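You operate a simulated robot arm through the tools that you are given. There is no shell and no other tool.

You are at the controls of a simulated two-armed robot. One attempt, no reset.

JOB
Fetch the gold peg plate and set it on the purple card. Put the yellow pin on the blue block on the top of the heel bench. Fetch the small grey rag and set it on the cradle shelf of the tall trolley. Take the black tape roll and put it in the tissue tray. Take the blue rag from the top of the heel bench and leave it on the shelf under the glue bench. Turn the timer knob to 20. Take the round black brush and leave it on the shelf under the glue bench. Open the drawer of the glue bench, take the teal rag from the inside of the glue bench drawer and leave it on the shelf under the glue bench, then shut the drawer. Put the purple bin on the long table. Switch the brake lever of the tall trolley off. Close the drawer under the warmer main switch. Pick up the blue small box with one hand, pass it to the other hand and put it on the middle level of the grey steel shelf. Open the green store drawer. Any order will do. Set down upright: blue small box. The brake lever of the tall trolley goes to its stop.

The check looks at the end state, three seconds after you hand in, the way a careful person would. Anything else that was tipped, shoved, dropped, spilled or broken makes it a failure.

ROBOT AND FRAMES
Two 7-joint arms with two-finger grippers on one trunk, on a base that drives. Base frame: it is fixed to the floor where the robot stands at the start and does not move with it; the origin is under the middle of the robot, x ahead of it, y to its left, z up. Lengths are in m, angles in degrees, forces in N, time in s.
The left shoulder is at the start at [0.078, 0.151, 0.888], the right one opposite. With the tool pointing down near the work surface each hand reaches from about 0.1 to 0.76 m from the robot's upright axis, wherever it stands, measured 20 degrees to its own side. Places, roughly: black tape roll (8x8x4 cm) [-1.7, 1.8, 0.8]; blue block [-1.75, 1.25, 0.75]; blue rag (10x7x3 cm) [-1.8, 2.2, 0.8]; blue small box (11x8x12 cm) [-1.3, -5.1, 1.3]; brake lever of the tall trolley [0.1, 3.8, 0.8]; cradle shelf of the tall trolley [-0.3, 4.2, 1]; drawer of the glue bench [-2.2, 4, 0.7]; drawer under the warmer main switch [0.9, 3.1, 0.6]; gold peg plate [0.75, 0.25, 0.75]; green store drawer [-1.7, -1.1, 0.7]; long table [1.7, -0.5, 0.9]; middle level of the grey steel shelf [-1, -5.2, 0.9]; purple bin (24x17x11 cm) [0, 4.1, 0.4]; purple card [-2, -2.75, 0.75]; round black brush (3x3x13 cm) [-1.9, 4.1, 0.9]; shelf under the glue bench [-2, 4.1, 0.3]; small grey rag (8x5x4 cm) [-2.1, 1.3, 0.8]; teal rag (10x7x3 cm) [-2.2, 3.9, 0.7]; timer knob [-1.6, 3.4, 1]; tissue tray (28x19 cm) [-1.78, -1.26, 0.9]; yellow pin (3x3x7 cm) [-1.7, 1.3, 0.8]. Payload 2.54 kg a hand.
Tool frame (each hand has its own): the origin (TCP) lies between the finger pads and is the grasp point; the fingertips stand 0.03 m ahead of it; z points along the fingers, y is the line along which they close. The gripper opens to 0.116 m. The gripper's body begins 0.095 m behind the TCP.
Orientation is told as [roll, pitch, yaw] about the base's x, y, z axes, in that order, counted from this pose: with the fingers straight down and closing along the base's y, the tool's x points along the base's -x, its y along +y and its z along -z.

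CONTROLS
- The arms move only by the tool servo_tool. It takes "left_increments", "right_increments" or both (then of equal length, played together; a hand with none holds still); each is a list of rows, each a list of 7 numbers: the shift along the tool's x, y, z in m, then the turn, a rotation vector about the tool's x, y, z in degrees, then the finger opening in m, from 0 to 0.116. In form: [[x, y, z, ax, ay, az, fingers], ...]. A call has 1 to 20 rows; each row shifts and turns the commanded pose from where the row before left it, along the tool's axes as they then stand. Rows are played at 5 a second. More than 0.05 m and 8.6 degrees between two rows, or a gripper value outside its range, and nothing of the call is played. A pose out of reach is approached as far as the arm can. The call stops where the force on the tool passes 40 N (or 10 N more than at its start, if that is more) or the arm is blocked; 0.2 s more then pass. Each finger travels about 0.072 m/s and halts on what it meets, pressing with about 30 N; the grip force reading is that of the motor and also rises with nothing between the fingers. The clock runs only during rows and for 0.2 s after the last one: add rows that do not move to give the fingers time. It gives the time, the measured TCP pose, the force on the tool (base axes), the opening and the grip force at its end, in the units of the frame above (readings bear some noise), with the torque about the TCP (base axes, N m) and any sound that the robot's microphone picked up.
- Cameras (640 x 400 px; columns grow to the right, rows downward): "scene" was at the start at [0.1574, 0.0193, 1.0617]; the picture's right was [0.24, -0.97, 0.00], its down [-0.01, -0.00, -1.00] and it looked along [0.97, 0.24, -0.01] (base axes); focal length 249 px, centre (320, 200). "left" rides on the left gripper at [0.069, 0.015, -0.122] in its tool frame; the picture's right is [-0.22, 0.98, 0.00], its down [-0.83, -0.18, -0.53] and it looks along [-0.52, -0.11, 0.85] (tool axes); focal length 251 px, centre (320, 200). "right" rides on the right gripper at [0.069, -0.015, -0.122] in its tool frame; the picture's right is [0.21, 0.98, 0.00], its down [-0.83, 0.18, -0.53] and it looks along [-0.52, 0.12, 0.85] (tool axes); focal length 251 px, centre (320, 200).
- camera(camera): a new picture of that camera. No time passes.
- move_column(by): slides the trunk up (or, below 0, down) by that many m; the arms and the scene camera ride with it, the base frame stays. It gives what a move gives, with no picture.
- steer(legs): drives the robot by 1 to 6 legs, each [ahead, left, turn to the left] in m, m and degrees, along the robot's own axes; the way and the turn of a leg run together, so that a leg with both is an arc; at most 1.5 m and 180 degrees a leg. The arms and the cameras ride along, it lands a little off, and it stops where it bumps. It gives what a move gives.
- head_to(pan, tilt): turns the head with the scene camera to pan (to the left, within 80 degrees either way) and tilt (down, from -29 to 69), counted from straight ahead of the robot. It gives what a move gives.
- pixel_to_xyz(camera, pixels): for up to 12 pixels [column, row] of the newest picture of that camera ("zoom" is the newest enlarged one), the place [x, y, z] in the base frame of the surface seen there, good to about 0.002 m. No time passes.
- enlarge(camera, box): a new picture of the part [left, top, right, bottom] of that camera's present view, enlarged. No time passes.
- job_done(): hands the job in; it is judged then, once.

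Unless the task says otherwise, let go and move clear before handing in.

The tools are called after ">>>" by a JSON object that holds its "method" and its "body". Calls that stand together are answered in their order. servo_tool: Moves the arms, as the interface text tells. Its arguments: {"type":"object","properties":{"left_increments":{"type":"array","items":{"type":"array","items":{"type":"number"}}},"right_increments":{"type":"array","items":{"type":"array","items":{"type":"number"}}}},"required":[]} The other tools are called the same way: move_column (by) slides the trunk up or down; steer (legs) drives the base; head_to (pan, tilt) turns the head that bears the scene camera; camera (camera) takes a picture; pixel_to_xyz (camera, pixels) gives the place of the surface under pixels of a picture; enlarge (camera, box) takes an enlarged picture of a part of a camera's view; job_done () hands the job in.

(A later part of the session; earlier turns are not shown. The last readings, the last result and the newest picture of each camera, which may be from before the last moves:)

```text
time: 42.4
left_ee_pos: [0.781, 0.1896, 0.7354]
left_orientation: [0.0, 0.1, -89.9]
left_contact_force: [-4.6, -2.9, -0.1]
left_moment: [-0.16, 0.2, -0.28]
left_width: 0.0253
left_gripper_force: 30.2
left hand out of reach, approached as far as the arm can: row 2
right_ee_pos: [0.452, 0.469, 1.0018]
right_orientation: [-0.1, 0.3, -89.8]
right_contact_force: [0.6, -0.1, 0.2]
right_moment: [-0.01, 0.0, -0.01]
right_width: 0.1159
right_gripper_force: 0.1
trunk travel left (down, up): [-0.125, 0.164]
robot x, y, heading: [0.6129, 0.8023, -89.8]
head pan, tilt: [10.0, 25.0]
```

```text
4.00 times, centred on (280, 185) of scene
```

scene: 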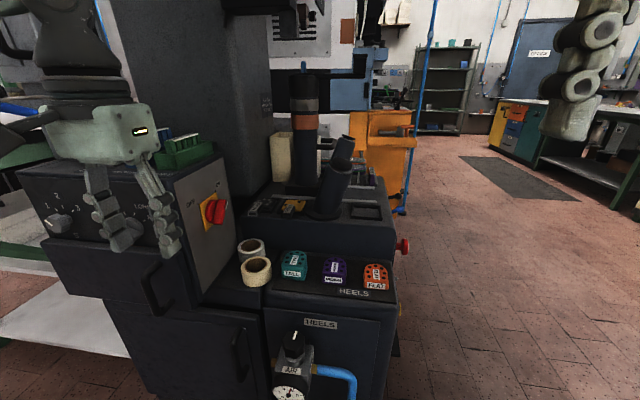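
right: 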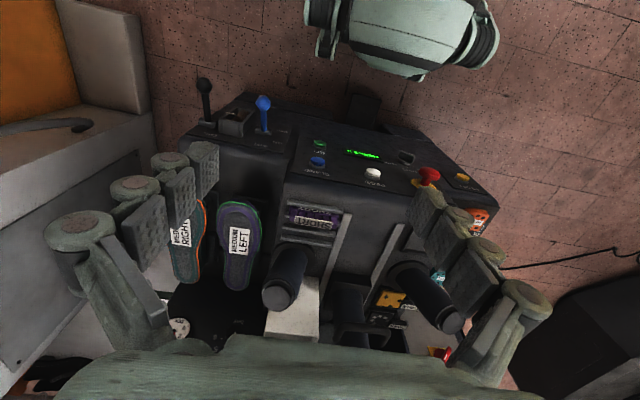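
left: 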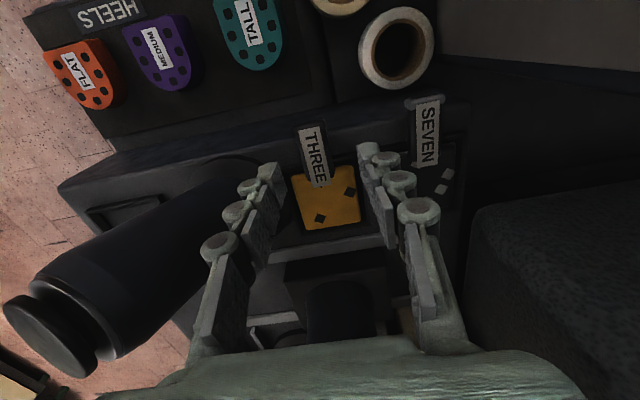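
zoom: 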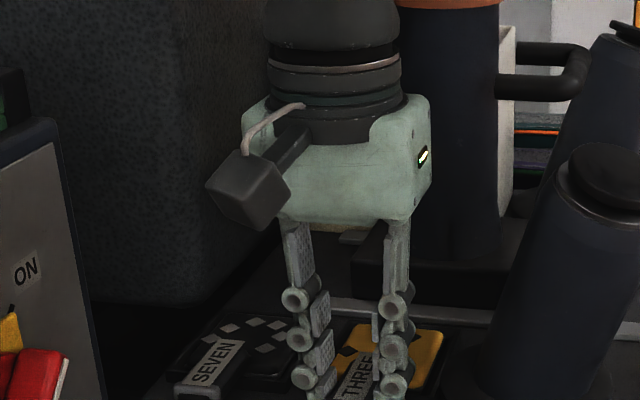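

The handle is gripped (width 0.025, 30 N). I'll lift straight out of the nest, then lift further while drawing back.

>>> {"method": "servo_tool", "body": {"left_increments": [[0, 0, -0.01, 0, 0, 0, 0.01], [0, 0, -0.015, 0, 0, 0, 0.01], [0.002, 0, -0.02, 0, 0, 0, 0.01], [0.01, 0, -0.03, 0, 0, 0, 0.01], [0.02, 0, -0.03, 0, 0, 0, 0.01]]}}

>>> {"method": "camera", "body": {"camera": "left"}}

>>> {"method": "camera", "body": {"camera": "scene"}}

```text
time: 43.6
left_ee_pos: [0.7833, 0.2226, 0.8402]
left_orientation: [0.1, 0.2, -89.8]
left_contact_force: [0.0, -0.5, -3.0]
left_moment: [0.15, -0.06, -0.02]
left_width: 0.0252
left_gripper_force: 29.7
right_ee_pos: [0.4511, 0.4695, 1.0028]
right_orientation: [0.0, 0.3, -89.7]
right_contact_force: [-0.1, -0.4, 0.3]
right_moment: [0.01, -0.01, -0.02]
right_width: 0.1162
right_gripper_force: 0.2
trunk travel left (down, up): [-0.125, 0.164]
robot x, y, heading: [0.6122, 0.8014, -89.4]
head pan, tilt: [10.0, 25.0]
```

```text
taken
```

left: 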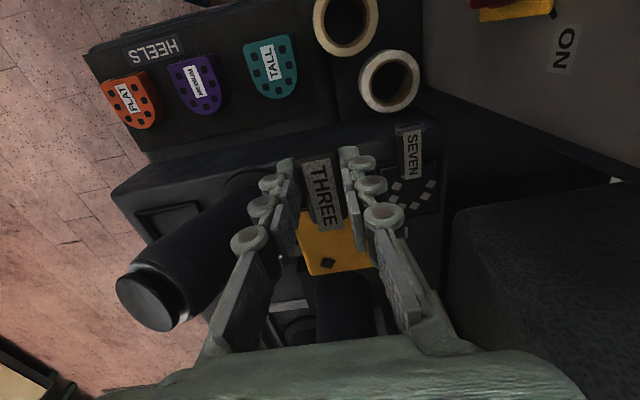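

```text
taken
```

scene: 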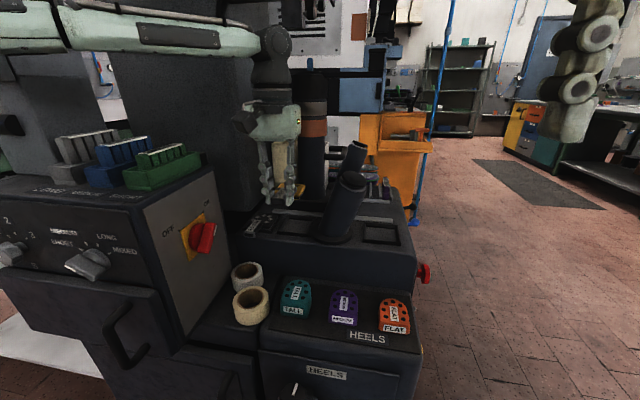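

The plate came out cleanly. I'll draw the hand back, back the robot away, and survey the room in the direction of the purple card.

>>> {"method": "servo_tool", "body": {"left_increments": [[0.045, 0, 0, 0, 0, 0, 0.01], [0.045, 0, 0, 0, 0, 0, 0.01], [0.045, 0, 0, 0, 0, 0, 0.01], [0.03, 0, 0, 0, 0, 0, 0.01]]}}

>>> {"method": "steer", "body": {"legs": [[-0.2, 0, 0], [0, -1.4, 0]]}}

>>> {"method": "head_to", "body": {"pan": -30, "tilt": 15}}

>>> {"method": "camera", "body": {"camera": "scene"}}

>>> {"method": "camera", "body": {"camera": "left"}}

```text
time: 44.6
left_ee_pos: [0.7849, 0.3883, 0.8408]
left_orientation: [0.0, 0.2, -89.7]
left_contact_force: [-0.5, -1.2, -2.7]
left_moment: [0.16, 0.04, -0.01]
left_width: 0.0252
left_gripper_force: 30.3
right_ee_pos: [0.4508, 0.4689, 1.0024]
right_orientation: [-0.1, 0.3, -89.8]
right_contact_force: [0.6, 0.1, 0.8]
right_moment: [0.01, 0.02, 0.01]
right_width: 0.116
right_gripper_force: 0.1
trunk travel left (down, up): [-0.125, 0.164]
robot x, y, heading: [0.6121, 0.8059, -89.8]
head pan, tilt: [10.0, 25.0]
```

```text
time: 59.5
left_ee_pos: [-0.6332, 0.5863, 0.841]
left_orientation: [0.1, 0.2, -90.7]
left_contact_force: [-0.4, 0.1, -2.3]
left_moment: [0.14, 0.02, 0.0]
left_width: 0.0249
left_gripper_force: 30.0
right_ee_pos: [-0.9667, 0.6726, 1.0021]
right_orientation: [0.1, 0.3, -90.7]
right_contact_force: [-0.3, 0.3, -0.4]
right_moment: [-0.01, 0.02, -0.02]
right_width: 0.1162
right_gripper_force: 0.2
trunk travel left (down, up): [-0.125, 0.164]
robot x, y, heading: [-0.7973, 1.0036, -90.5]
head pan, tilt: [10.0, 25.0]
```

```text
time: 60.6
left_ee_pos: [-0.6323, 0.5859, 0.8412]
left_orientation: [0.1, 0.3, -90.7]
left_contact_force: [0.0, 0.6, -3.4]
left_moment: [0.16, -0.02, -0.02]
left_width: 0.0253
left_gripper_force: 30.0
right_ee_pos: [-0.9649, 0.6729, 1.002]
right_orientation: [0.0, 0.3, -90.7]
right_contact_force: [-0.3, 0.0, -0.1]
right_moment: [-0.03, -0.02, 0.02]
right_width: 0.116
right_gripper_force: 0.0
trunk travel left (down, up): [-0.125, 0.164]
robot x, y, heading: [-0.8029, 0.9995, -90.4]
head pan, tilt: [-30.0, 15.0]
```

```text
taken
```

scene: 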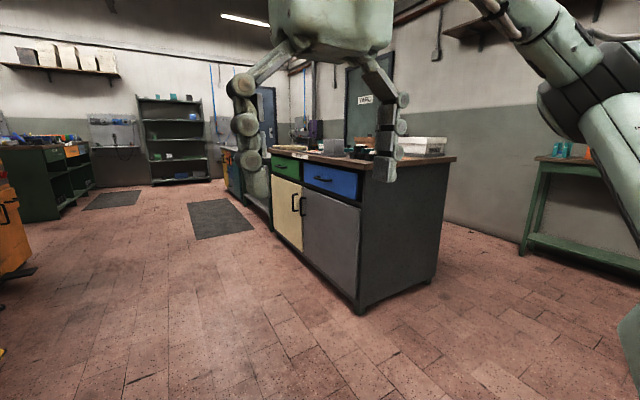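

```text
taken
```

left: 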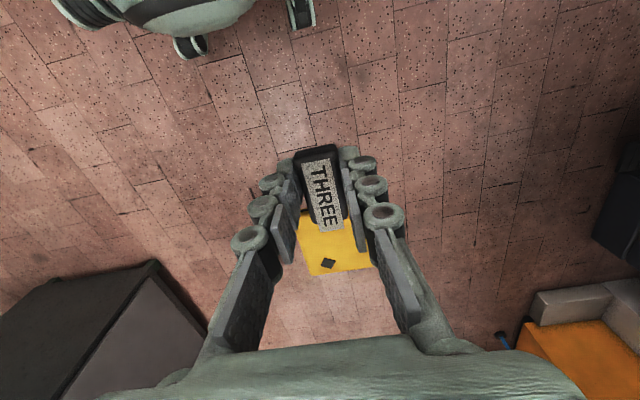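

I see the store cabinet with green and blue drawers at scene (290,170), and the grey steel shelf at (175,140). I'll measure floor positions for routing.

>>> {"method": "pixel_to_xyz", "body": {"camera": "scene", "pixels": [[283, 163], [330, 180], [358, 312], [280, 222], [232, 170], [220, 215], [170, 180], [30, 180], [8, 265], [100, 200], [540, 240], [260, 150]]}}

>>> {"method": "servo_tool", "body": {"right_increments": [[0.04, -0.02, 0.02, 0, 0, 0, 0.116], [0.03, -0.02, 0.03, 0, 0, 0, 0.116], [0, -0.02, 0.04, 0, 0, 0, 0.116], [0, -0.02, 0.04, 0, 0, 0, 0.116], [0, 0, 0.04, 0, 0, 0, 0.116]]}}

>>> {"method": "camera", "body": {"camera": "scene"}}

```text
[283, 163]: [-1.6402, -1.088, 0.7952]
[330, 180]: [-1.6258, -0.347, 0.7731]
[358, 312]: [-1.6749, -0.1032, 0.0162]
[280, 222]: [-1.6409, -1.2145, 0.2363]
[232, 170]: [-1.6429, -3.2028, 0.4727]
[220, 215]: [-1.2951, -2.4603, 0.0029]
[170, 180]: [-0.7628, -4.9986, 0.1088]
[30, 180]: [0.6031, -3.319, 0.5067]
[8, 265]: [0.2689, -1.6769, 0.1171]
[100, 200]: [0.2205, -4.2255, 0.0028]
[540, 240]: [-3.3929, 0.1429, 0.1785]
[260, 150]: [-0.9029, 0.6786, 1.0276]
```

```text
time: 61.8
left_ee_pos: [-0.6332, 0.5859, 0.8392]
left_orientation: [0.1, 0.3, -90.7]
left_contact_force: [-0.5, -1.1, -2.9]
left_moment: [0.1, 0.02, -0.02]
left_width: 0.0254
left_gripper_force: 30.2
right_ee_pos: [-1.0444, 0.7454, 0.8301]
right_orientation: [-0.1, 0.2, -90.7]
right_contact_force: [-0.3, 0.7, -0.8]
right_moment: [0.03, -0.01, 0.01]
right_width: 0.1159
right_gripper_force: 0.0
trunk travel left (down, up): [-0.125, 0.164]
robot x, y, heading: [-0.7998, 1.0053, -90.7]
head pan, tilt: [-30.0, 15.0]
```

```text
taken
```

scene: 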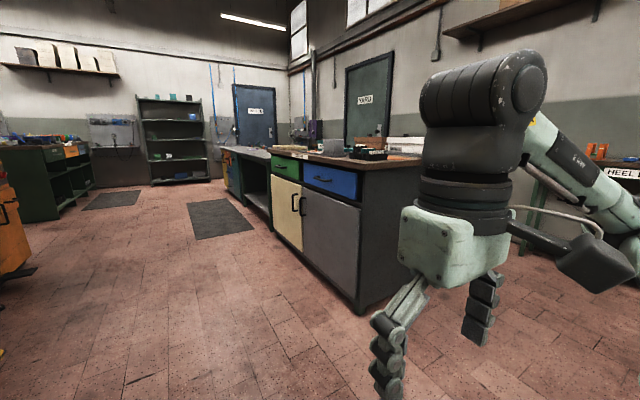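

The lane along x≈-0.8 is clear. I'll drive south to y≈-2.6 and turn to face the counter.

>>> {"method": "steer", "body": {"legs": [[1.5, 0, 0], [1.5, 0, 0], [0.65, 0, 0], [0, 0, -89]]}}

>>> {"method": "head_to", "body": {"pan": 0, "tilt": 20}}

>>> {"method": "camera", "body": {"camera": "scene"}}

```text
time: 83.2
left_ee_pos: [-1.2541, -2.7972, 0.8405]
left_orientation: [0.1, 0.3, -179.4]
left_contact_force: [0.8, 0.3, -3.1]
left_moment: [0.0, -0.17, -0.01]
left_width: 0.0253
left_gripper_force: 30.4
right_ee_pos: [-1.1045, -2.3827, 0.8308]
right_orientation: [0.0, 0.5, -179.4]
right_contact_force: [-0.1, 0.6, -0.9]
right_moment: [-0.02, -0.02, 0.05]
right_width: 0.1158
right_gripper_force: 0.0
trunk travel left (down, up): [-0.125, 0.164]
robot x, y, heading: [-0.8399, -2.6228, -179.2]
head pan, tilt: [-30.0, 15.0]
```

```text
time: 84.2
left_ee_pos: [-1.254, -2.7977, 0.84]
left_orientation: [0.1, 0.3, -179.4]
left_contact_force: [-0.6, -0.5, -2.6]
left_moment: [-0.01, -0.17, 0.01]
left_width: 0.0254
left_gripper_force: 29.8
right_ee_pos: [-1.1042, -2.382, 0.8293]
right_orientation: [-0.1, 0.3, -179.4]
right_contact_force: [1.0, 0.6, -0.4]
right_moment: [-0.01, -0.01, 0.03]
right_width: 0.1159
right_gripper_force: 0.0
trunk travel left (down, up): [-0.125, 0.164]
robot x, y, heading: [-0.8405, -2.624, -179.2]
head pan, tilt: [0.0, 20.0]
```

```text
taken
```

scene: 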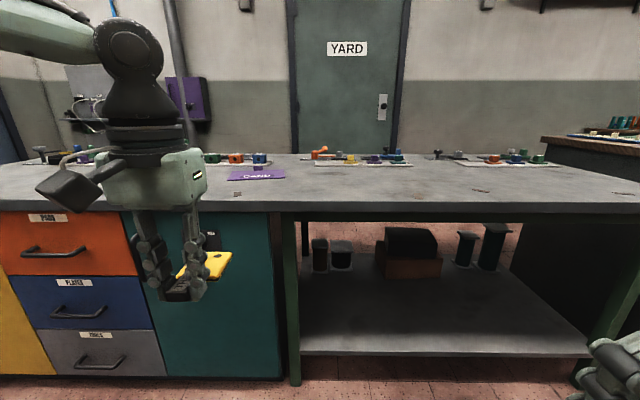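

I see the purple card on the counter at scene (258,175). I'll enlarge it and measure.

>>> {"method": "enlarge", "body": {"camera": "scene", "box": [180, 140, 340, 220]}}

>>> {"method": "pixel_to_xyz", "body": {"camera": "scene", "pixels": [[230, 180], [234, 171], [284, 171], [284, 180], [257, 176], [250, 210], [330, 210], [320, 320], [238, 194], [220, 160], [290, 350], [450, 350]]}}

```text
4.00 times, centred on (260, 180) of scene
```

zoom: 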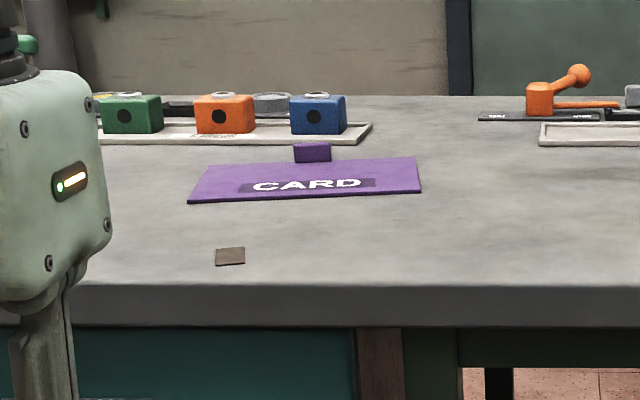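

```text
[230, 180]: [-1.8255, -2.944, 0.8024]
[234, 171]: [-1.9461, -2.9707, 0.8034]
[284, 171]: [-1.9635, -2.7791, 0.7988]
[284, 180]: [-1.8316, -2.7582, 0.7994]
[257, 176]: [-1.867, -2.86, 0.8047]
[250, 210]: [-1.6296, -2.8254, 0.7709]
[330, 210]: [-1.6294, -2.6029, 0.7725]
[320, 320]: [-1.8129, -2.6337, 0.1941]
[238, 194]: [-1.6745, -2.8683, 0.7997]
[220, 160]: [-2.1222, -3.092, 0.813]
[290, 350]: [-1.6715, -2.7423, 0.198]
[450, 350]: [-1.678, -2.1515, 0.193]
```

The card lies at x −1.83…−1.96, y −2.95…−2.76, z 0.804. I'll raise the trunk, turn the hand 90° so the plate lies along the card's long side, then drive up to the counter.

>>> {"method": "pixel_to_xyz", "body": {"camera": "zoom", "pixels": [[190, 200], [215, 163], [416, 157], [420, 192], [312, 158], [297, 158], [330, 160], [310, 145], [240, 185], [375, 185]]}}

>>> {"method": "move_column", "body": {"by": 0.12}}

>>> {"method": "servo_tool", "body": {"left_increments": [[0, 0, 0, 0, 0, -8.5, 0.01], [0, 0, 0, 0, 0, -8.5, 0.01], [0, 0, 0, 0, 0, -8.5, 0.01], [0, 0, 0, 0, 0, -8.5, 0.01], [0, 0, 0, 0, 0, -8.5, 0.01], [0, 0, 0, 0, 0, -8.5, 0.01], [0, 0, 0, 0, 0, -8.5, 0.01], [0, 0, 0, 0, 0, -8.5, 0.01], [0, 0, 0, 0, 0, -8.5, 0.01], [0, 0, 0, 0, 0, -8.5, 0.01], [0, 0, 0, 0, 0, -5, 0.01]]}}

>>> {"method": "steer", "body": {"legs": [[0.36, 0.02, 0]]}}

>>> {"method": "camera", "body": {"camera": "scene"}}

```text
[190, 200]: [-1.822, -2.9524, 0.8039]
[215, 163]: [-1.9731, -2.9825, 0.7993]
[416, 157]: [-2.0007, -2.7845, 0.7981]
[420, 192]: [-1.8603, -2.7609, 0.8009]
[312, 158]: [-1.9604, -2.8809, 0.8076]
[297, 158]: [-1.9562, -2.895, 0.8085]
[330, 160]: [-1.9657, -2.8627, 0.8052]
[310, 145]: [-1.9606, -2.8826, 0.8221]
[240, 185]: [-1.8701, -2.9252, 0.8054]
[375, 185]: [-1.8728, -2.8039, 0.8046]
```

```text
time: 85.7
left_ee_pos: [-1.2538, -2.7976, 0.9598]
left_orientation: [0.0, 0.3, -179.3]
left_contact_force: [0.1, 0.4, -2.4]
left_moment: [0.0, -0.17, -0.01]
left_width: 0.0251
left_gripper_force: 29.9
right_ee_pos: [-1.1045, -2.3839, 0.9498]
right_orientation: [0.0, 0.3, -179.3]
right_contact_force: [0.1, -1.4, 0.8]
right_moment: [0.03, -0.01, -0.01]
right_width: 0.1161
right_gripper_force: 0.0
trunk travel left (down, up): [-0.245, 0.044]
robot x, y, heading: [-0.8423, -2.6243, -179.1]
head pan, tilt: [0.0, 20.0]
```

```text
time: 88.1
left_ee_pos: [-1.253, -2.7964, 0.96]
left_orientation: [0.4, -0.1, -89.2]
left_contact_force: [1.1, -0.5, -1.6]
left_moment: [0.13, 0.0, 0.01]
left_width: 0.025
left_gripper_force: 30.2
right_ee_pos: [-1.1047, -2.3836, 0.9497]
right_orientation: [0.0, 0.3, -179.4]
right_contact_force: [0.2, 0.0, 0.3]
right_moment: [-0.01, 0.01, -0.01]
right_width: 0.1161
right_gripper_force: 0.0
trunk travel left (down, up): [-0.245, 0.044]
robot x, y, heading: [-0.8395, -2.6233, -179.3]
head pan, tilt: [0.0, 20.0]
```

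```text
time: 90.4
left_ee_pos: [-1.6124, -2.8172, 0.9599]
left_orientation: [0.2, -0.1, -89.8]
left_contact_force: [-0.9, 0.9, -3.5]
left_moment: [0.14, -0.01, -0.02]
left_width: 0.0251
left_gripper_force: 29.9
right_ee_pos: [-1.46, -2.4045, 0.9498]
right_orientation: [0.0, 0.3, -179.7]
right_contact_force: [0.0, 0.0, 1.1]
right_moment: [0.05, -0.02, 0.01]
right_width: 0.1156
right_gripper_force: 0.1
trunk travel left (down, up): [-0.245, 0.044]
robot x, y, heading: [-1.1997, -2.643, -179.8]
head pan, tilt: [0.0, 20.0]
```

```text
taken
```

scene: 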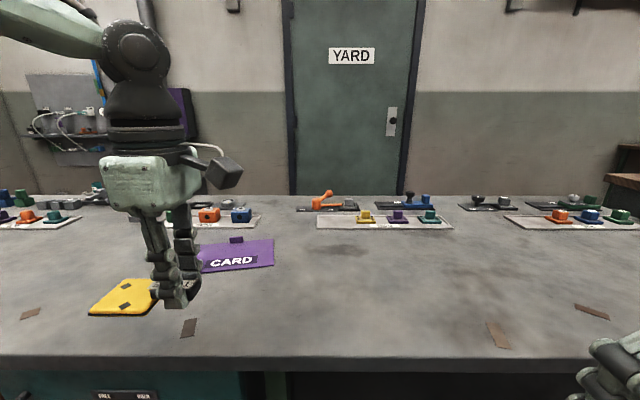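

The card is slightly skewed. I'll get its corners again from this closer view.

>>> {"method": "enlarge", "body": {"camera": "scene", "box": [150, 200, 310, 300]}}

>>> {"method": "camera", "body": {"camera": "left"}}

```text
4.00 times, centred on (230, 250) of scene
```

zoom: 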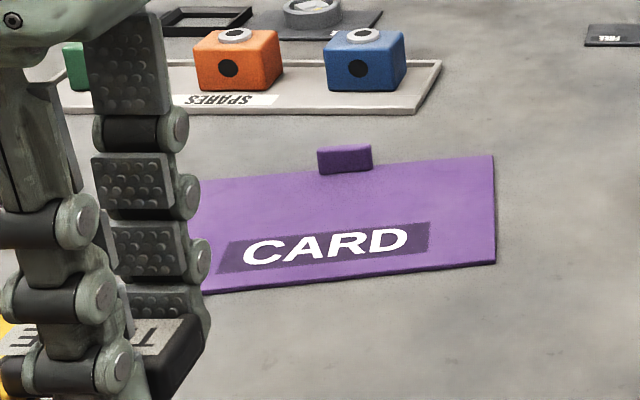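

```text
taken
```

left: 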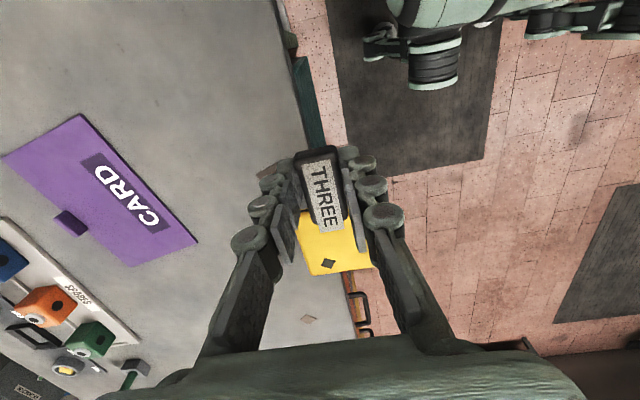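

>>> {"method": "pixel_to_xyz", "body": {"camera": "left", "pixels": [[80, 116], [195, 242], [130, 264], [6, 158], [70, 220], [58, 215], [85, 235], [110, 190], [85, 165]]}}

>>> {"method": "pixel_to_xyz", "body": {"camera": "zoom", "pixels": [[490, 160], [494, 258], [345, 165], [345, 150], [220, 282]]}}

```text
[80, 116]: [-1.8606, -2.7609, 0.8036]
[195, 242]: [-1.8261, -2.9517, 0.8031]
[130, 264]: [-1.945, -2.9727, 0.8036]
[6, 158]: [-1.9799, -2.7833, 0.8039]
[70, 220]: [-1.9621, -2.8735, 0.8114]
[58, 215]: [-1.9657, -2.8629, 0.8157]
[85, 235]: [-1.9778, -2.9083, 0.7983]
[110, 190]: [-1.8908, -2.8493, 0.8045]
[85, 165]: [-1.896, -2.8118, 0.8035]
```

```text
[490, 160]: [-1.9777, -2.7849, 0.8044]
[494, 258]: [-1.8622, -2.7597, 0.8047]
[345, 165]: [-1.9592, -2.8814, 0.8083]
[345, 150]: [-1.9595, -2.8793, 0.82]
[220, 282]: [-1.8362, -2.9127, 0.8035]
```

Card centre is (-1.903, -2.867), skewed about 10°. I'll edge the base 4 cm closer and swing the hand over the card at z≈0.93.

>>> {"method": "steer", "body": {"legs": [[0.045, 0, 0]]}}

>>> {"method": "servo_tool", "body": {"left_increments": [[0, -0.045, 0, 0, 0, -5, 0.01], [0, -0.045, 0, 0, 0, -5, 0.01], [0, -0.045, 0, 0, 0, 0, 0.01], [0, -0.045, 0, 0, 0, 0, 0.01], [0, -0.03, 0.02, 0, 0, 0, 0.01], [0, 0, 0, 0, 0, 0, 0.01]]}}

```text
time: 91.3
left_ee_pos: [-1.6571, -2.8167, 0.9599]
left_orientation: [0.3, -0.1, -89.8]
left_contact_force: [-0.5, -1.3, -3.4]
left_moment: [0.16, -0.01, -0.03]
left_width: 0.0252
left_gripper_force: 29.8
right_ee_pos: [-1.504, -2.405, 0.9495]
right_orientation: [0.0, 0.2, -179.8]
right_contact_force: [0.2, 0.3, 0.2]
right_moment: [0.03, -0.02, 0.0]
right_width: 0.1159
right_gripper_force: 0.1
trunk travel left (down, up): [-0.245, 0.044]
robot x, y, heading: [-1.2404, -2.6447, -180.0]
head pan, tilt: [0.0, 20.0]
```

```text
time: 92.7
left_ee_pos: [-1.8634, -2.844, 0.9386]
left_orientation: [0.3, -0.2, -79.8]
left_contact_force: [-0.8, -0.3, -2.9]
left_moment: [0.13, 0.0, 0.0]
left_width: 0.0252
left_gripper_force: 30.0
right_ee_pos: [-1.5033, -2.4045, 0.9518]
right_orientation: [0.1, 0.3, -179.8]
right_contact_force: [0.1, 0.0, 0.0]
right_moment: [0.0, -0.02, 0.0]
right_width: 0.1161
right_gripper_force: 0.1
trunk travel left (down, up): [-0.245, 0.044]
robot x, y, heading: [-1.2397, -2.6439, -179.6]
head pan, tilt: [0.0, 20.0]
```

>>> {"method": "servo_tool", "body": {"left_increments": [[0.012, -0.018, 0.02, 0, 0, 0, 0.01], [0.012, -0.017, 0.02, 0, 0, 0, 0.01], [0, 0, 0.02, 0, 0, 0, 0.01], [0, 0, 0.015, 0, 0, 0, 0.01], [0, 0, 0, 0, 0, 0, 0.01]]}}

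>>> {"method": "camera", "body": {"camera": "left"}}

>>> {"method": "enlarge", "body": {"camera": "scene", "box": [120, 160, 320, 285]}}

```text
time: 93.9
left_ee_pos: [-1.8742, -2.8434, 0.8618]
left_orientation: [0.3, 0.0, -79.8]
left_contact_force: [0.6, -0.1, -2.2]
left_moment: [0.13, 0.03, -0.01]
left_width: 0.0252
left_gripper_force: 30.6
left hand out of reach, approached as far as the arm can: row 1, 2
right_ee_pos: [-1.5031, -2.4039, 0.9505]
right_orientation: [0.0, 0.3, -179.7]
right_contact_force: [-0.6, 0.6, 0.0]
right_moment: [0.04, 0.01, 0.01]
right_width: 0.1163
right_gripper_force: 0.1
trunk travel left (down, up): [-0.245, 0.044]
robot x, y, heading: [-1.2415, -2.6432, -179.6]
head pan, tilt: [0.0, 20.0]
```

```text
taken
```

left: 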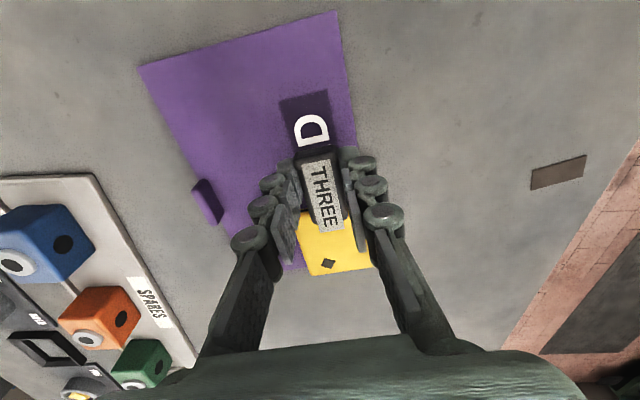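

```text
3.20 times, centred on (220, 222) of scene
```

zoom: 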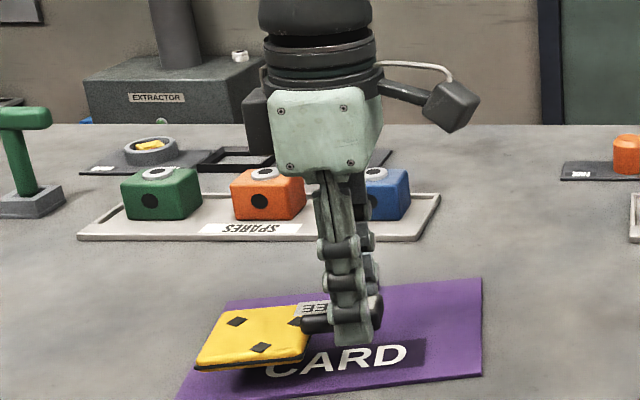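

The plate needs to shift by (-0.028, +0.016). I'll try the arm first, now that it's lower.

>>> {"method": "servo_tool", "body": {"left_increments": [[0.01, -0.012, 0, 0, 0, 0, 0.01], [0.01, -0.012, 0, 0, 0, 0, 0.01], [0, 0, 0, 0, 0, 0, 0.01]]}}

```text
time: 94.7
left_ee_pos: [-1.8743, -2.8446, 0.8617]
left_orientation: [0.3, -0.1, -79.8]
left_contact_force: [-0.2, 0.0, -3.6]
left_moment: [0.13, 0.03, 0.02]
left_width: 0.025
left_gripper_force: 30.0
left hand out of reach, approached as far as the arm can: row 1, 2
right_ee_pos: [-1.504, -2.404, 0.9499]
right_orientation: [0.0, 0.2, -179.8]
right_contact_force: [0.2, -0.8, 0.2]
right_moment: [-0.05, -0.02, 0.01]
right_width: 0.1159
right_gripper_force: 0.0
trunk travel left (down, up): [-0.245, 0.044]
robot x, y, heading: [-1.2405, -2.6414, -179.8]
head pan, tilt: [0.0, 20.0]
```

>>> {"method": "steer", "body": {"legs": [[0.024, -0.017, 0]]}}

>>> {"method": "camera", "body": {"camera": "left"}}

```text
time: 95.5
left_ee_pos: [-1.8994, -2.8272, 0.8623]
left_orientation: [0.4, -0.2, -79.7]
left_contact_force: [0.0, -0.5, -3.8]
left_moment: [0.15, 0.0, 0.02]
left_width: 0.0248
left_gripper_force: 30.0
right_ee_pos: [-1.5284, -2.3871, 0.9511]
right_orientation: [0.0, 0.3, -179.8]
right_contact_force: [0.2, 0.5, 0.5]
right_moment: [0.03, -0.02, 0.01]
right_width: 0.1159
right_gripper_force: 0.1
trunk travel left (down, up): [-0.245, 0.044]
robot x, y, heading: [-1.2653, -2.6284, -179.8]
head pan, tilt: [0.0, 20.0]
```

```text
taken
```

left: 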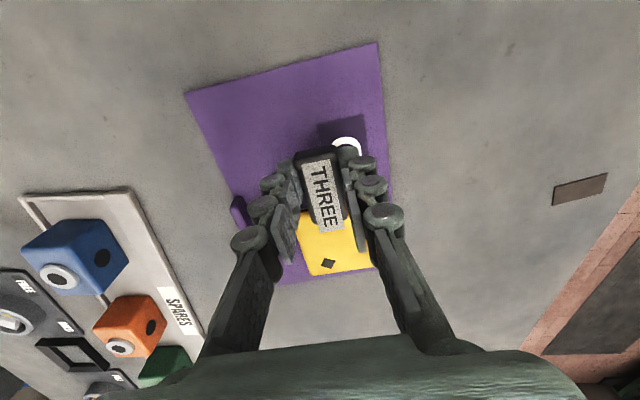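

The plate is well placed over the card now. I'll descend slowly until contact.

>>> {"method": "servo_tool", "body": {"left_increments": [[0, 0, 0.01, 0, 0, 0, 0.01], [0, 0, 0.005, 0, 0, 0, 0.01], [0, 0, 0.004, 0, 0, 0, 0.01], [0, 0, 0.003, 0, 0, 0, 0.01], [0, 0, 0, 0, 0, 0, 0.01]]}}

>>> {"method": "enlarge", "body": {"camera": "scene", "box": [120, 160, 320, 285]}}

```text
time: 96.8
left_ee_pos: [-1.8993, -2.8293, 0.8407]
left_orientation: [0.2, 0.0, -79.8]
left_contact_force: [-0.4, 0.1, -2.7]
left_moment: [0.15, 0.05, -0.06]
left_width: 0.0252
left_gripper_force: 29.7
right_ee_pos: [-1.5284, -2.3887, 0.9496]
right_orientation: [-0.1, 0.2, -179.7]
right_contact_force: [0.5, 0.4, 0.2]
right_moment: [0.01, 0.04, 0.02]
right_width: 0.116
right_gripper_force: 0.0
trunk travel left (down, up): [-0.245, 0.044]
robot x, y, heading: [-1.2659, -2.6301, -179.6]
head pan, tilt: [0.0, 20.0]
```

```text
3.20 times, centred on (220, 222) of scene
```

zoom: 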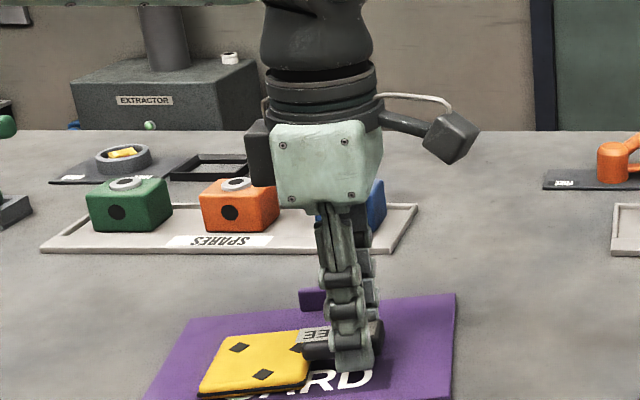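

>>> {"method": "servo_tool", "body": {"left_increments": [[0, 0, 0.002, 0, 0, 0, 0.01], [0, 0, 0.002, 0, 0, 0, 0.01], [0, 0, 0.001, 0, 0, 0, 0.01], [0, 0, 0, 0, 0, 0, 0.01]]}}

>>> {"method": "enlarge", "body": {"camera": "scene", "box": [160, 230, 280, 305]}}

```text
time: 97.8
left_ee_pos: [-1.8978, -2.8273, 0.8392]
left_orientation: [-0.1, 0.0, -79.8]
left_contact_force: [-3.8, -2.3, 15.8]
left_moment: [-0.66, -0.07, -0.09]
left_width: 0.025
left_gripper_force: 29.9
left hand out of reach, approached as far as the arm can: row 3
right_ee_pos: [-1.5271, -2.3877, 0.9503]
right_orientation: [0.0, 0.2, -179.7]
right_contact_force: [-0.5, -0.3, 0.9]
right_moment: [-0.02, 0.0, 0.04]
right_width: 0.1161
right_gripper_force: 0.0
trunk travel left (down, up): [-0.245, 0.044]
robot x, y, heading: [-1.268, -2.6285, -179.8]
head pan, tilt: [0.0, 20.0]
```

```text
5.33 times, centred on (220, 268) of scene
```

zoom: 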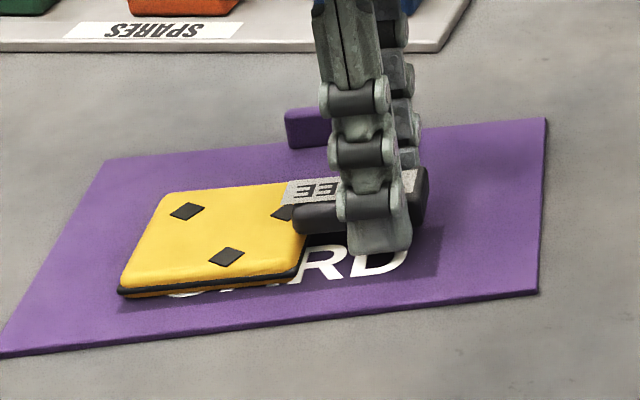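

Contact is made (16 N upward) and the plate is on the card. I'll open and lift away.

>>> {"method": "servo_tool", "body": {"left_increments": [[0, 0, -0.002, 0, 0, 0, 0.03], [0, 0, 0, 0, 0, 0, 0.045], [0, 0, 0, 0, 0, 0, 0.05], [0, 0, 0, 0, 0, 0, 0.05], [0, 0, -0.02, 0, 0, 0, 0.05], [0, 0, -0.04, 0, 0, 0, 0.05], [0, 0, -0.04, 0, 0, 0, 0.05]]}}

>>> {"method": "camera", "body": {"camera": "left"}}

>>> {"method": "enlarge", "body": {"camera": "scene", "box": [160, 230, 280, 305]}}

```text
time: 99.3
left_ee_pos: [-1.8973, -2.8291, 0.9392]
left_orientation: [0.3, -0.3, -79.7]
left_contact_force: [-0.3, 0.5, -0.3]
left_moment: [0.01, 0.01, -0.01]
left_width: 0.05
left_gripper_force: 0.1
right_ee_pos: [-1.5284, -2.3889, 0.9511]
right_orientation: [0.1, 0.1, -179.8]
right_contact_force: [-0.3, 0.2, 0.3]
right_moment: [0.0, -0.03, 0.06]
right_width: 0.1161
right_gripper_force: 0.1
trunk travel left (down, up): [-0.245, 0.044]
robot x, y, heading: [-1.2675, -2.6285, -179.7]
head pan, tilt: [0.0, 20.0]
```

```text
taken
```

left: 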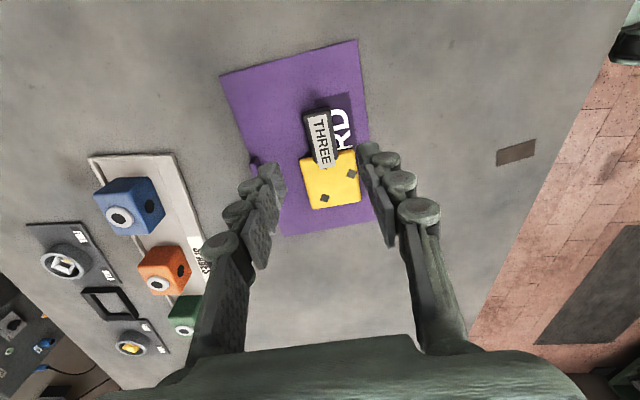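

```text
5.33 times, centred on (220, 268) of scene
```

zoom: 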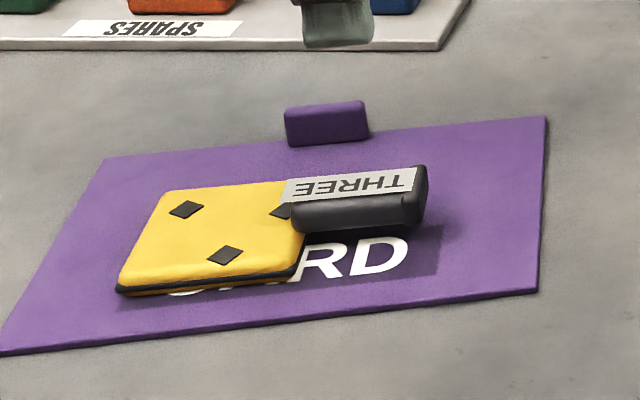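

The plate rests flat on the card. Now I'll retract and head for the grey steel shelf to look at the blue small box.

>>> {"method": "servo_tool", "body": {"left_increments": [[0, 0.045, 0, 0, 0, 8, 0.05], [0, 0.045, 0, 0, 0, 8, 0.06], [0, 0.045, 0, 0, 0, 8, 0.08], [0, 0.03, 0, 0, 0, 8, 0.1], [0, 0, 0, 0, 0, 8, 0.116], [0, 0, 0, 0, 0, 8, 0.116], [0, 0, 0, 0, 0, 8, 0.116], [0, 0, 0, 0, 0, 8, 0.116], [0, 0, 0, 0, 0, 8, 0.116], [0, 0, 0, 0, 0, 8, 0.116], [0, 0, 0, 0, 0, 8, 0.116], [0, 0, 0, 0, 0, 8, 0.116]]}}

>>> {"method": "steer", "body": {"legs": [[-0.4, 0, 0], [0, 0, 89], [0.95, 0, 0]]}}

>>> {"method": "head_to", "body": {"pan": 0, "tilt": 0}}

>>> {"method": "camera", "body": {"camera": "scene"}}

```text
time: 102.0
left_ee_pos: [-1.734, -2.8312, 0.9388]
left_orientation: [0.1, 0.3, -175.9]
left_contact_force: [0.3, 0.8, 0.1]
left_moment: [0.04, -0.02, 0.02]
left_width: 0.1162
left_gripper_force: 0.1
right_ee_pos: [-1.5281, -2.3881, 0.9515]
right_orientation: [0.0, 0.2, -179.7]
right_contact_force: [0.0, -0.7, -0.6]
right_moment: [0.0, -0.03, 0.01]
right_width: 0.116
right_gripper_force: 0.0
trunk travel left (down, up): [-0.245, 0.044]
robot x, y, heading: [-1.2642, -2.6293, -179.7]
head pan, tilt: [0.0, 20.0]
```

```text
time: 112.9
left_ee_pos: [-0.686, -4.0393, 0.9379]
left_orientation: [0.2, 0.3, -87.4]
left_contact_force: [-0.5, -0.7, 0.0]
left_moment: [0.0, -0.01, 0.06]
left_width: 0.1161
left_gripper_force: 0.0
right_ee_pos: [-1.1229, -3.8186, 0.9501]
right_orientation: [-0.1, 0.2, -91.4]
right_contact_force: [0.5, -0.2, -0.1]
right_moment: [0.07, 0.0, 0.01]
right_width: 0.1158
right_gripper_force: 0.0
trunk travel left (down, up): [-0.245, 0.044]
robot x, y, heading: [-0.8755, -3.5615, -91.2]
head pan, tilt: [0.0, 20.0]
```

```text
time: 113.7
left_ee_pos: [-0.6858, -4.0376, 0.9372]
left_orientation: [0.1, 0.2, -87.3]
left_contact_force: [-0.1, 0.4, 0.5]
left_moment: [0.01, 0.01, 0.02]
left_width: 0.1162
left_gripper_force: 0.0
right_ee_pos: [-1.1238, -3.8177, 0.9504]
right_orientation: [0.0, 0.2, -91.4]
right_contact_force: [-0.5, -0.4, 1.3]
right_moment: [0.04, -0.01, 0.0]
right_width: 0.1162
right_gripper_force: 0.0
trunk travel left (down, up): [-0.245, 0.044]
robot x, y, heading: [-0.8775, -3.5617, -91.3]
head pan, tilt: [0.0, 0.0]
```

```text
taken
```

scene: 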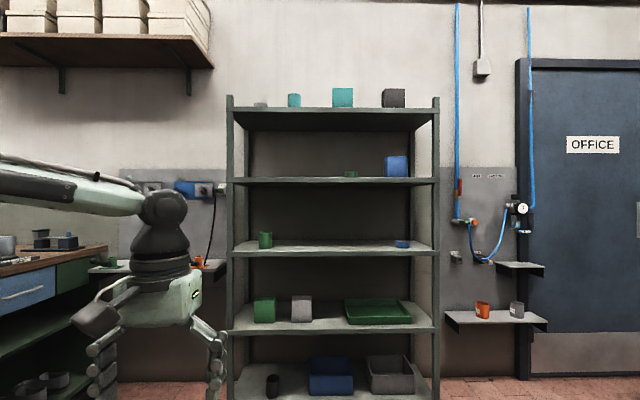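

The blue small box is at scene (395,165) on the second level; the middle level (row 245) holds a green cup at (265,240) and a small blue item at (402,243). I'll measure.

>>> {"method": "pixel_to_xyz", "body": {"camera": "scene", "pixels": [[395, 165], [386, 160], [408, 160], [397, 175], [310, 182], [435, 180], [310, 244], [265, 240], [402, 244], [233, 240], [435, 245], [350, 172]]}}

>>> {"method": "enlarge", "body": {"camera": "scene", "box": [220, 90, 450, 260]}}

```text
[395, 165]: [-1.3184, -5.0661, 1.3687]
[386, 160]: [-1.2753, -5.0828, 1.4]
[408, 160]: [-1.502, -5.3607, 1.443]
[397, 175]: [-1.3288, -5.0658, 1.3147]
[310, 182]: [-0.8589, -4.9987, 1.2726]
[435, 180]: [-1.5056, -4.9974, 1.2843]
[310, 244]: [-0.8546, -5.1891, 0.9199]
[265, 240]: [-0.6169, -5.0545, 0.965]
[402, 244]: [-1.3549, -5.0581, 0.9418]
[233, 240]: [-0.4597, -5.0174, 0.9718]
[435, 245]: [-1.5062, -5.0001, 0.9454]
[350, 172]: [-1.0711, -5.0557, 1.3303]
```

```text
2.35 times, centred on (335, 175) of scene
```

zoom: 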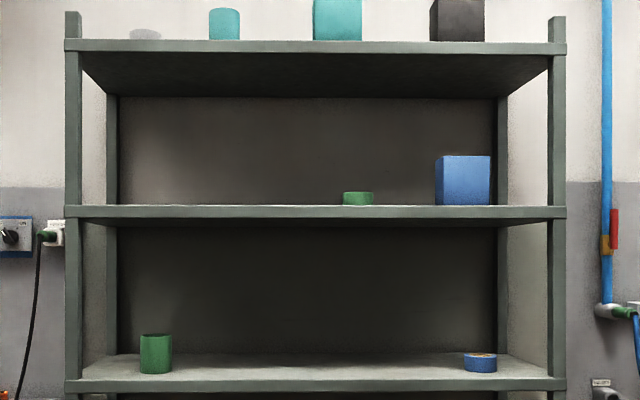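

I need the box's exact dimensions and the clearance above it, so I'll drive closer and look again.

>>> {"method": "steer", "body": {"legs": [[0.6, -0.25, 1]]}}

>>> {"method": "head_to", "body": {"pan": -15, "tilt": -15}}

>>> {"method": "camera", "body": {"camera": "scene"}}

```text
time: 117.3
left_ee_pos: [-0.945, -4.6257, 0.9368]
left_orientation: [0.1, 0.3, -86.8]
left_contact_force: [-0.3, 1.0, 0.3]
left_moment: [0.03, 0.03, 0.02]
left_width: 0.1157
left_gripper_force: 0.0
right_ee_pos: [-1.3839, -4.4095, 0.95]
right_orientation: [0.0, 0.2, -90.9]
right_contact_force: [-0.8, -0.2, 0.8]
right_moment: [-0.05, -0.02, 0.0]
right_width: 0.1162
right_gripper_force: 0.0
trunk travel left (down, up): [-0.245, 0.044]
robot x, y, heading: [-1.1409, -4.1534, -90.7]
head pan, tilt: [0.0, 0.0]
```

```text
time: 118.1
left_ee_pos: [-0.9447, -4.6254, 0.9364]
left_orientation: [0.0, 0.1, -86.9]
left_contact_force: [0.4, 0.1, 0.6]
left_moment: [0.0, -0.01, 0.01]
left_width: 0.1161
left_gripper_force: 0.0
right_ee_pos: [-1.3847, -4.4113, 0.9511]
right_orientation: [0.0, 0.2, -90.9]
right_contact_force: [-0.3, -0.8, -0.4]
right_moment: [-0.01, 0.01, 0.0]
right_width: 0.1159
right_gripper_force: 0.1
trunk travel left (down, up): [-0.245, 0.044]
robot x, y, heading: [-1.1376, -4.1532, -90.9]
head pan, tilt: [-15.0, -15.0]
```

```text
taken
```

scene: 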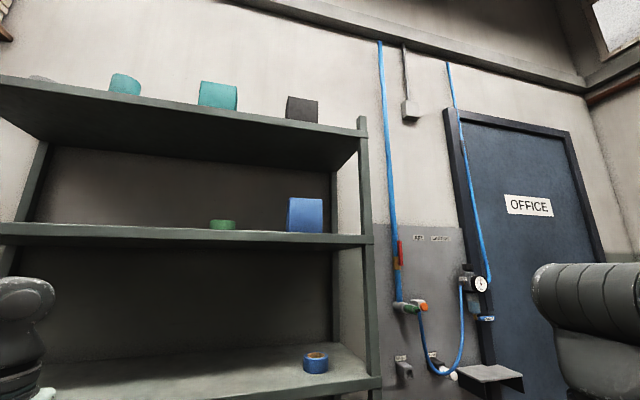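

>>> {"method": "enlarge", "body": {"camera": "scene", "box": [180, 90, 380, 250]}}

>>> {"method": "pixel_to_xyz", "body": {"camera": "zoom", "pixels": [[346, 350], [355, 440], [365, 360], [365, 450], [450, 365], [462, 450], [300, 110], [500, 160], [430, 140], [100, 430], [120, 455], [300, 470]]}}

```text
2.50 times, centred on (280, 170) of scene
```

zoom: 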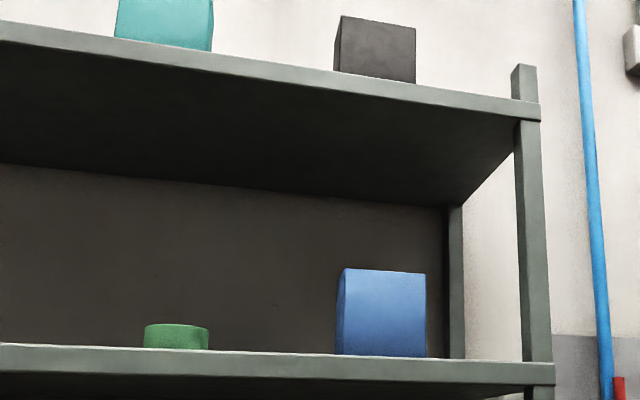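

```text
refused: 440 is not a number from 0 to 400
```

>>> {"method": "pixel_to_xyz", "body": {"camera": "zoom", "pixels": [[341, 290], [350, 275], [350, 350], [420, 280], [422, 350], [385, 315], [300, 150], [480, 120], [300, 72], [178, 335], [180, 350], [300, 360]]}}

>>> {"method": "camera", "body": {"camera": "right"}}

```text
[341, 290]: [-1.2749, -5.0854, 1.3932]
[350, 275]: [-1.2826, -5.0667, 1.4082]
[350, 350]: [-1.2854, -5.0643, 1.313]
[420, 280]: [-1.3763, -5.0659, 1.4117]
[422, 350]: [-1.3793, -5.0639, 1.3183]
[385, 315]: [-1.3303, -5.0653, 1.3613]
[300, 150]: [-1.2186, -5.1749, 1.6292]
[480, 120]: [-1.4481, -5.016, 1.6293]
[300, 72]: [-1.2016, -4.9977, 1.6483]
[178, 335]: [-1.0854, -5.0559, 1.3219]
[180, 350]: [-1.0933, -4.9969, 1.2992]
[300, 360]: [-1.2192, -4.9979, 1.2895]
```

```text
taken
```

right: 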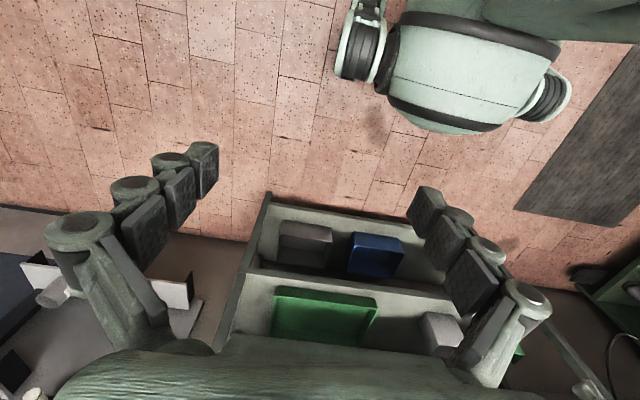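

The box face spans x ≈ -1.277…-1.383, y front -5.065, z 1.30–1.42, with the shelf above at 1.63. I'll pick it with the right hand from the front (fingers tilted 30° below horizontal, closing along x), so I raise the trunk and pose that hand.

>>> {"method": "move_column", "body": {"by": 0.043}}

>>> {"method": "servo_tool", "body": {"right_increments": [[0, 0, 0, 0, -8, 0, 0.116], [0, 0, 0, 0, -8, 0, 0.116], [0, 0, 0, 0, -8, 0, 0.116], [0, 0, 0, 0, -8, 0, 0.116], [0, 0, 0, 0, -8, 0, 0.116], [0, 0, 0, 0, -8, 0, 0.116], [0, 0, 0, 0, -8, 0, 0.116], [0, 0, 0, 0, -4, 0, 0.116], [-0.039, 0, -0.0225, 0, 0, 0, 0.116], [-0.039, 0, -0.0225, 0, 0, 0, 0.116], [-0.039, 0, -0.0225, 0, 0, 0, 0.116], [-0.039, 0, -0.0225, 0, 0, 0, 0.116], [-0.039, 0, -0.0225, 0, 0, 0, 0.116], [-0.039, 0, -0.0225, 0, 0, 0, 0.116], [-0.039, 0, -0.0225, 0, 0, 0, 0.116], [-0.039, 0, -0.0225, 0, 0, 0, 0.116]]}}

>>> {"method": "camera", "body": {"camera": "right"}}

>>> {"method": "camera", "body": {"camera": "scene"}}

```text
time: 118.9
left_ee_pos: [-0.9455, -4.625, 0.9808]
left_orientation: [0.1, 0.2, -86.9]
left_contact_force: [0.4, -1.1, 0.5]
left_moment: [0.02, 0.0, -0.02]
left_width: 0.1162
left_gripper_force: 0.1
right_ee_pos: [-1.3849, -4.411, 0.9933]
right_orientation: [0.0, 0.1, -90.9]
right_contact_force: [-0.4, -0.3, 0.7]
right_moment: [0.04, 0.0, 0.01]
right_width: 0.1158
right_gripper_force: 0.1
trunk travel left (down, up): [-0.288, 0.001]
robot x, y, heading: [-1.1364, -4.156, -90.6]
head pan, tilt: [-15.0, -15.0]
```

```text
time: 122.3
left_ee_pos: [-0.9441, -4.625, 0.9803]
left_orientation: [0.1, 0.1, -86.7]
left_contact_force: [-0.2, -0.6, -0.6]
left_moment: [-0.03, 0.05, 0.0]
left_width: 0.1159
left_gripper_force: 0.1
right_ee_pos: [-1.4226, -4.4989, 1.5253]
right_orientation: [-0.4, -59.7, -90.5]
right_contact_force: [0.5, -0.2, -0.1]
right_moment: [0.02, 0.02, 0.0]
right_width: 0.1159
right_gripper_force: 0.0
right hand out of reach, approached as far as the arm can: row 1, 2, 3, 4, 5, 6, 7, 8
trunk travel left (down, up): [-0.288, 0.001]
robot x, y, heading: [-1.1405, -4.1585, -90.8]
head pan, tilt: [-15.0, -15.0]
```

```text
taken
```

right: 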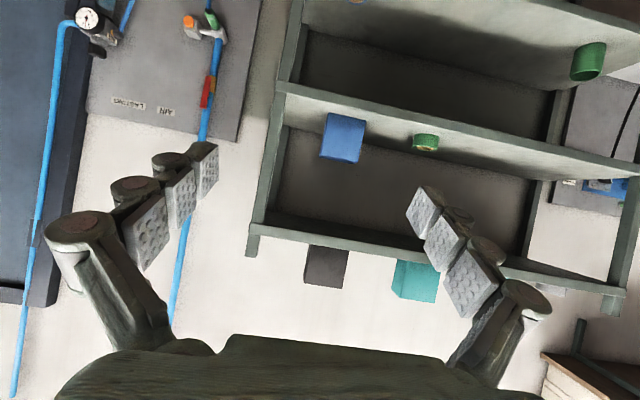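

```text
taken
```

scene: 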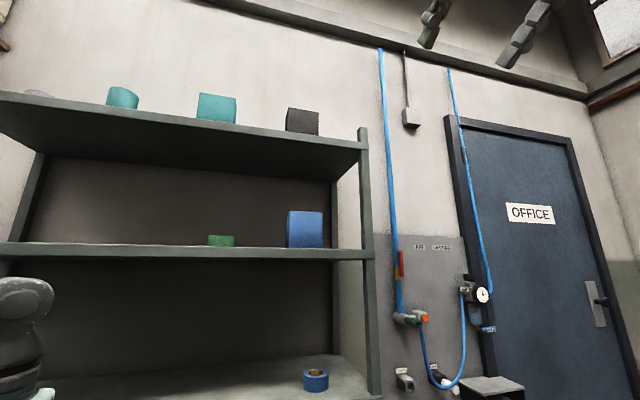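

The hand is posed but high (z 1.525). I'll lower it to about 1.40, centre it on x -1.33, and measure the box from the right camera.

>>> {"method": "servo_tool", "body": {"right_increments": [[0.027, 0.025, 0.0156, 0, 0, 0, 0.116], [0.027, 0.025, 0.0156, 0, 0, 0, 0.116], [0.027, 0.025, 0.0156, 0, 0, 0, 0.116], [0.027, 0.017, 0.0156, 0, 0, 0, 0.116], [0, 0, 0, 0, 0, 0, 0.116]]}}

>>> {"method": "camera", "body": {"camera": "right"}}

>>> {"method": "enlarge", "body": {"camera": "right", "box": [240, 60, 480, 240]}}

```text
time: 123.5
left_ee_pos: [-0.9462, -4.6248, 0.9811]
left_orientation: [0.2, 0.1, -86.9]
left_contact_force: [0.4, -0.7, -0.2]
left_moment: [0.0, 0.03, -0.01]
left_width: 0.1159
left_gripper_force: 0.1
right_ee_pos: [-1.3307, -4.4978, 1.4011]
right_orientation: [0.0, -59.8, -90.9]
right_contact_force: [-0.3, 0.1, -0.2]
right_moment: [-0.01, 0.02, -0.03]
right_width: 0.116
right_gripper_force: 0.0
trunk travel left (down, up): [-0.288, 0.001]
robot x, y, heading: [-1.136, -4.1556, -91.0]
head pan, tilt: [-15.0, -15.0]
```

```text
taken
```

right: 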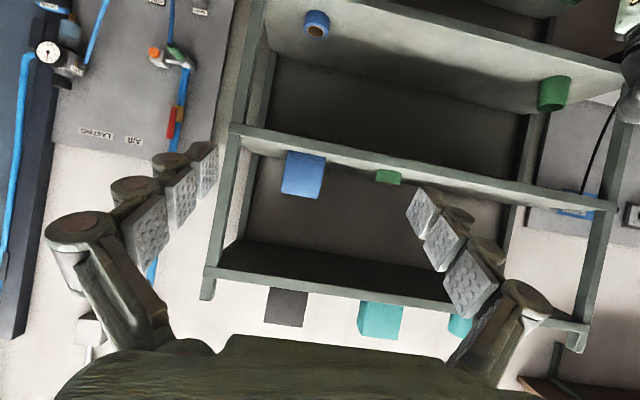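

```text
2.22 times, centred on (360, 150) of right
```

zoom: 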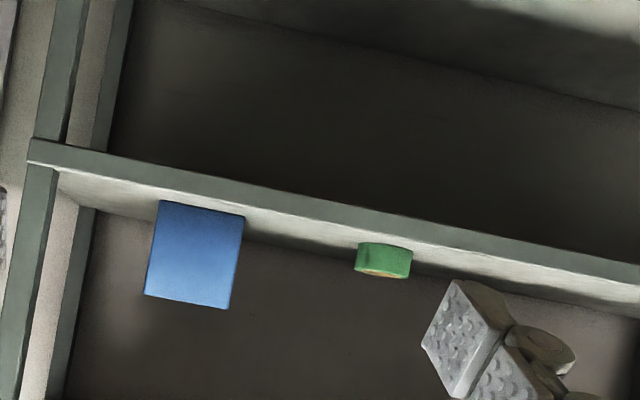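

>>> {"method": "pixel_to_xyz", "body": {"camera": "zoom", "pixels": [[156, 245], [160, 246], [196, 252], [233, 258], [237, 260], [240, 260], [152, 290], [228, 303], [165, 207], [240, 220], [380, 250], [380, 275]]}}

```text
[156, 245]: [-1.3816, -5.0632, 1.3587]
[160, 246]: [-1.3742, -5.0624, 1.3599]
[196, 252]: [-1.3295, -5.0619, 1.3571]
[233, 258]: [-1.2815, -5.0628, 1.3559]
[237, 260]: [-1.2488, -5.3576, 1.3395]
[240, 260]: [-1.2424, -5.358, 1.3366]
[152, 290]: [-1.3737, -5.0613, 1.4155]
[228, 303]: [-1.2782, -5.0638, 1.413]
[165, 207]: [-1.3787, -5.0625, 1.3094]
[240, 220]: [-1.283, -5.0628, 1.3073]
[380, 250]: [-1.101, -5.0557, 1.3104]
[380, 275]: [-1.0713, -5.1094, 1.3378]
```

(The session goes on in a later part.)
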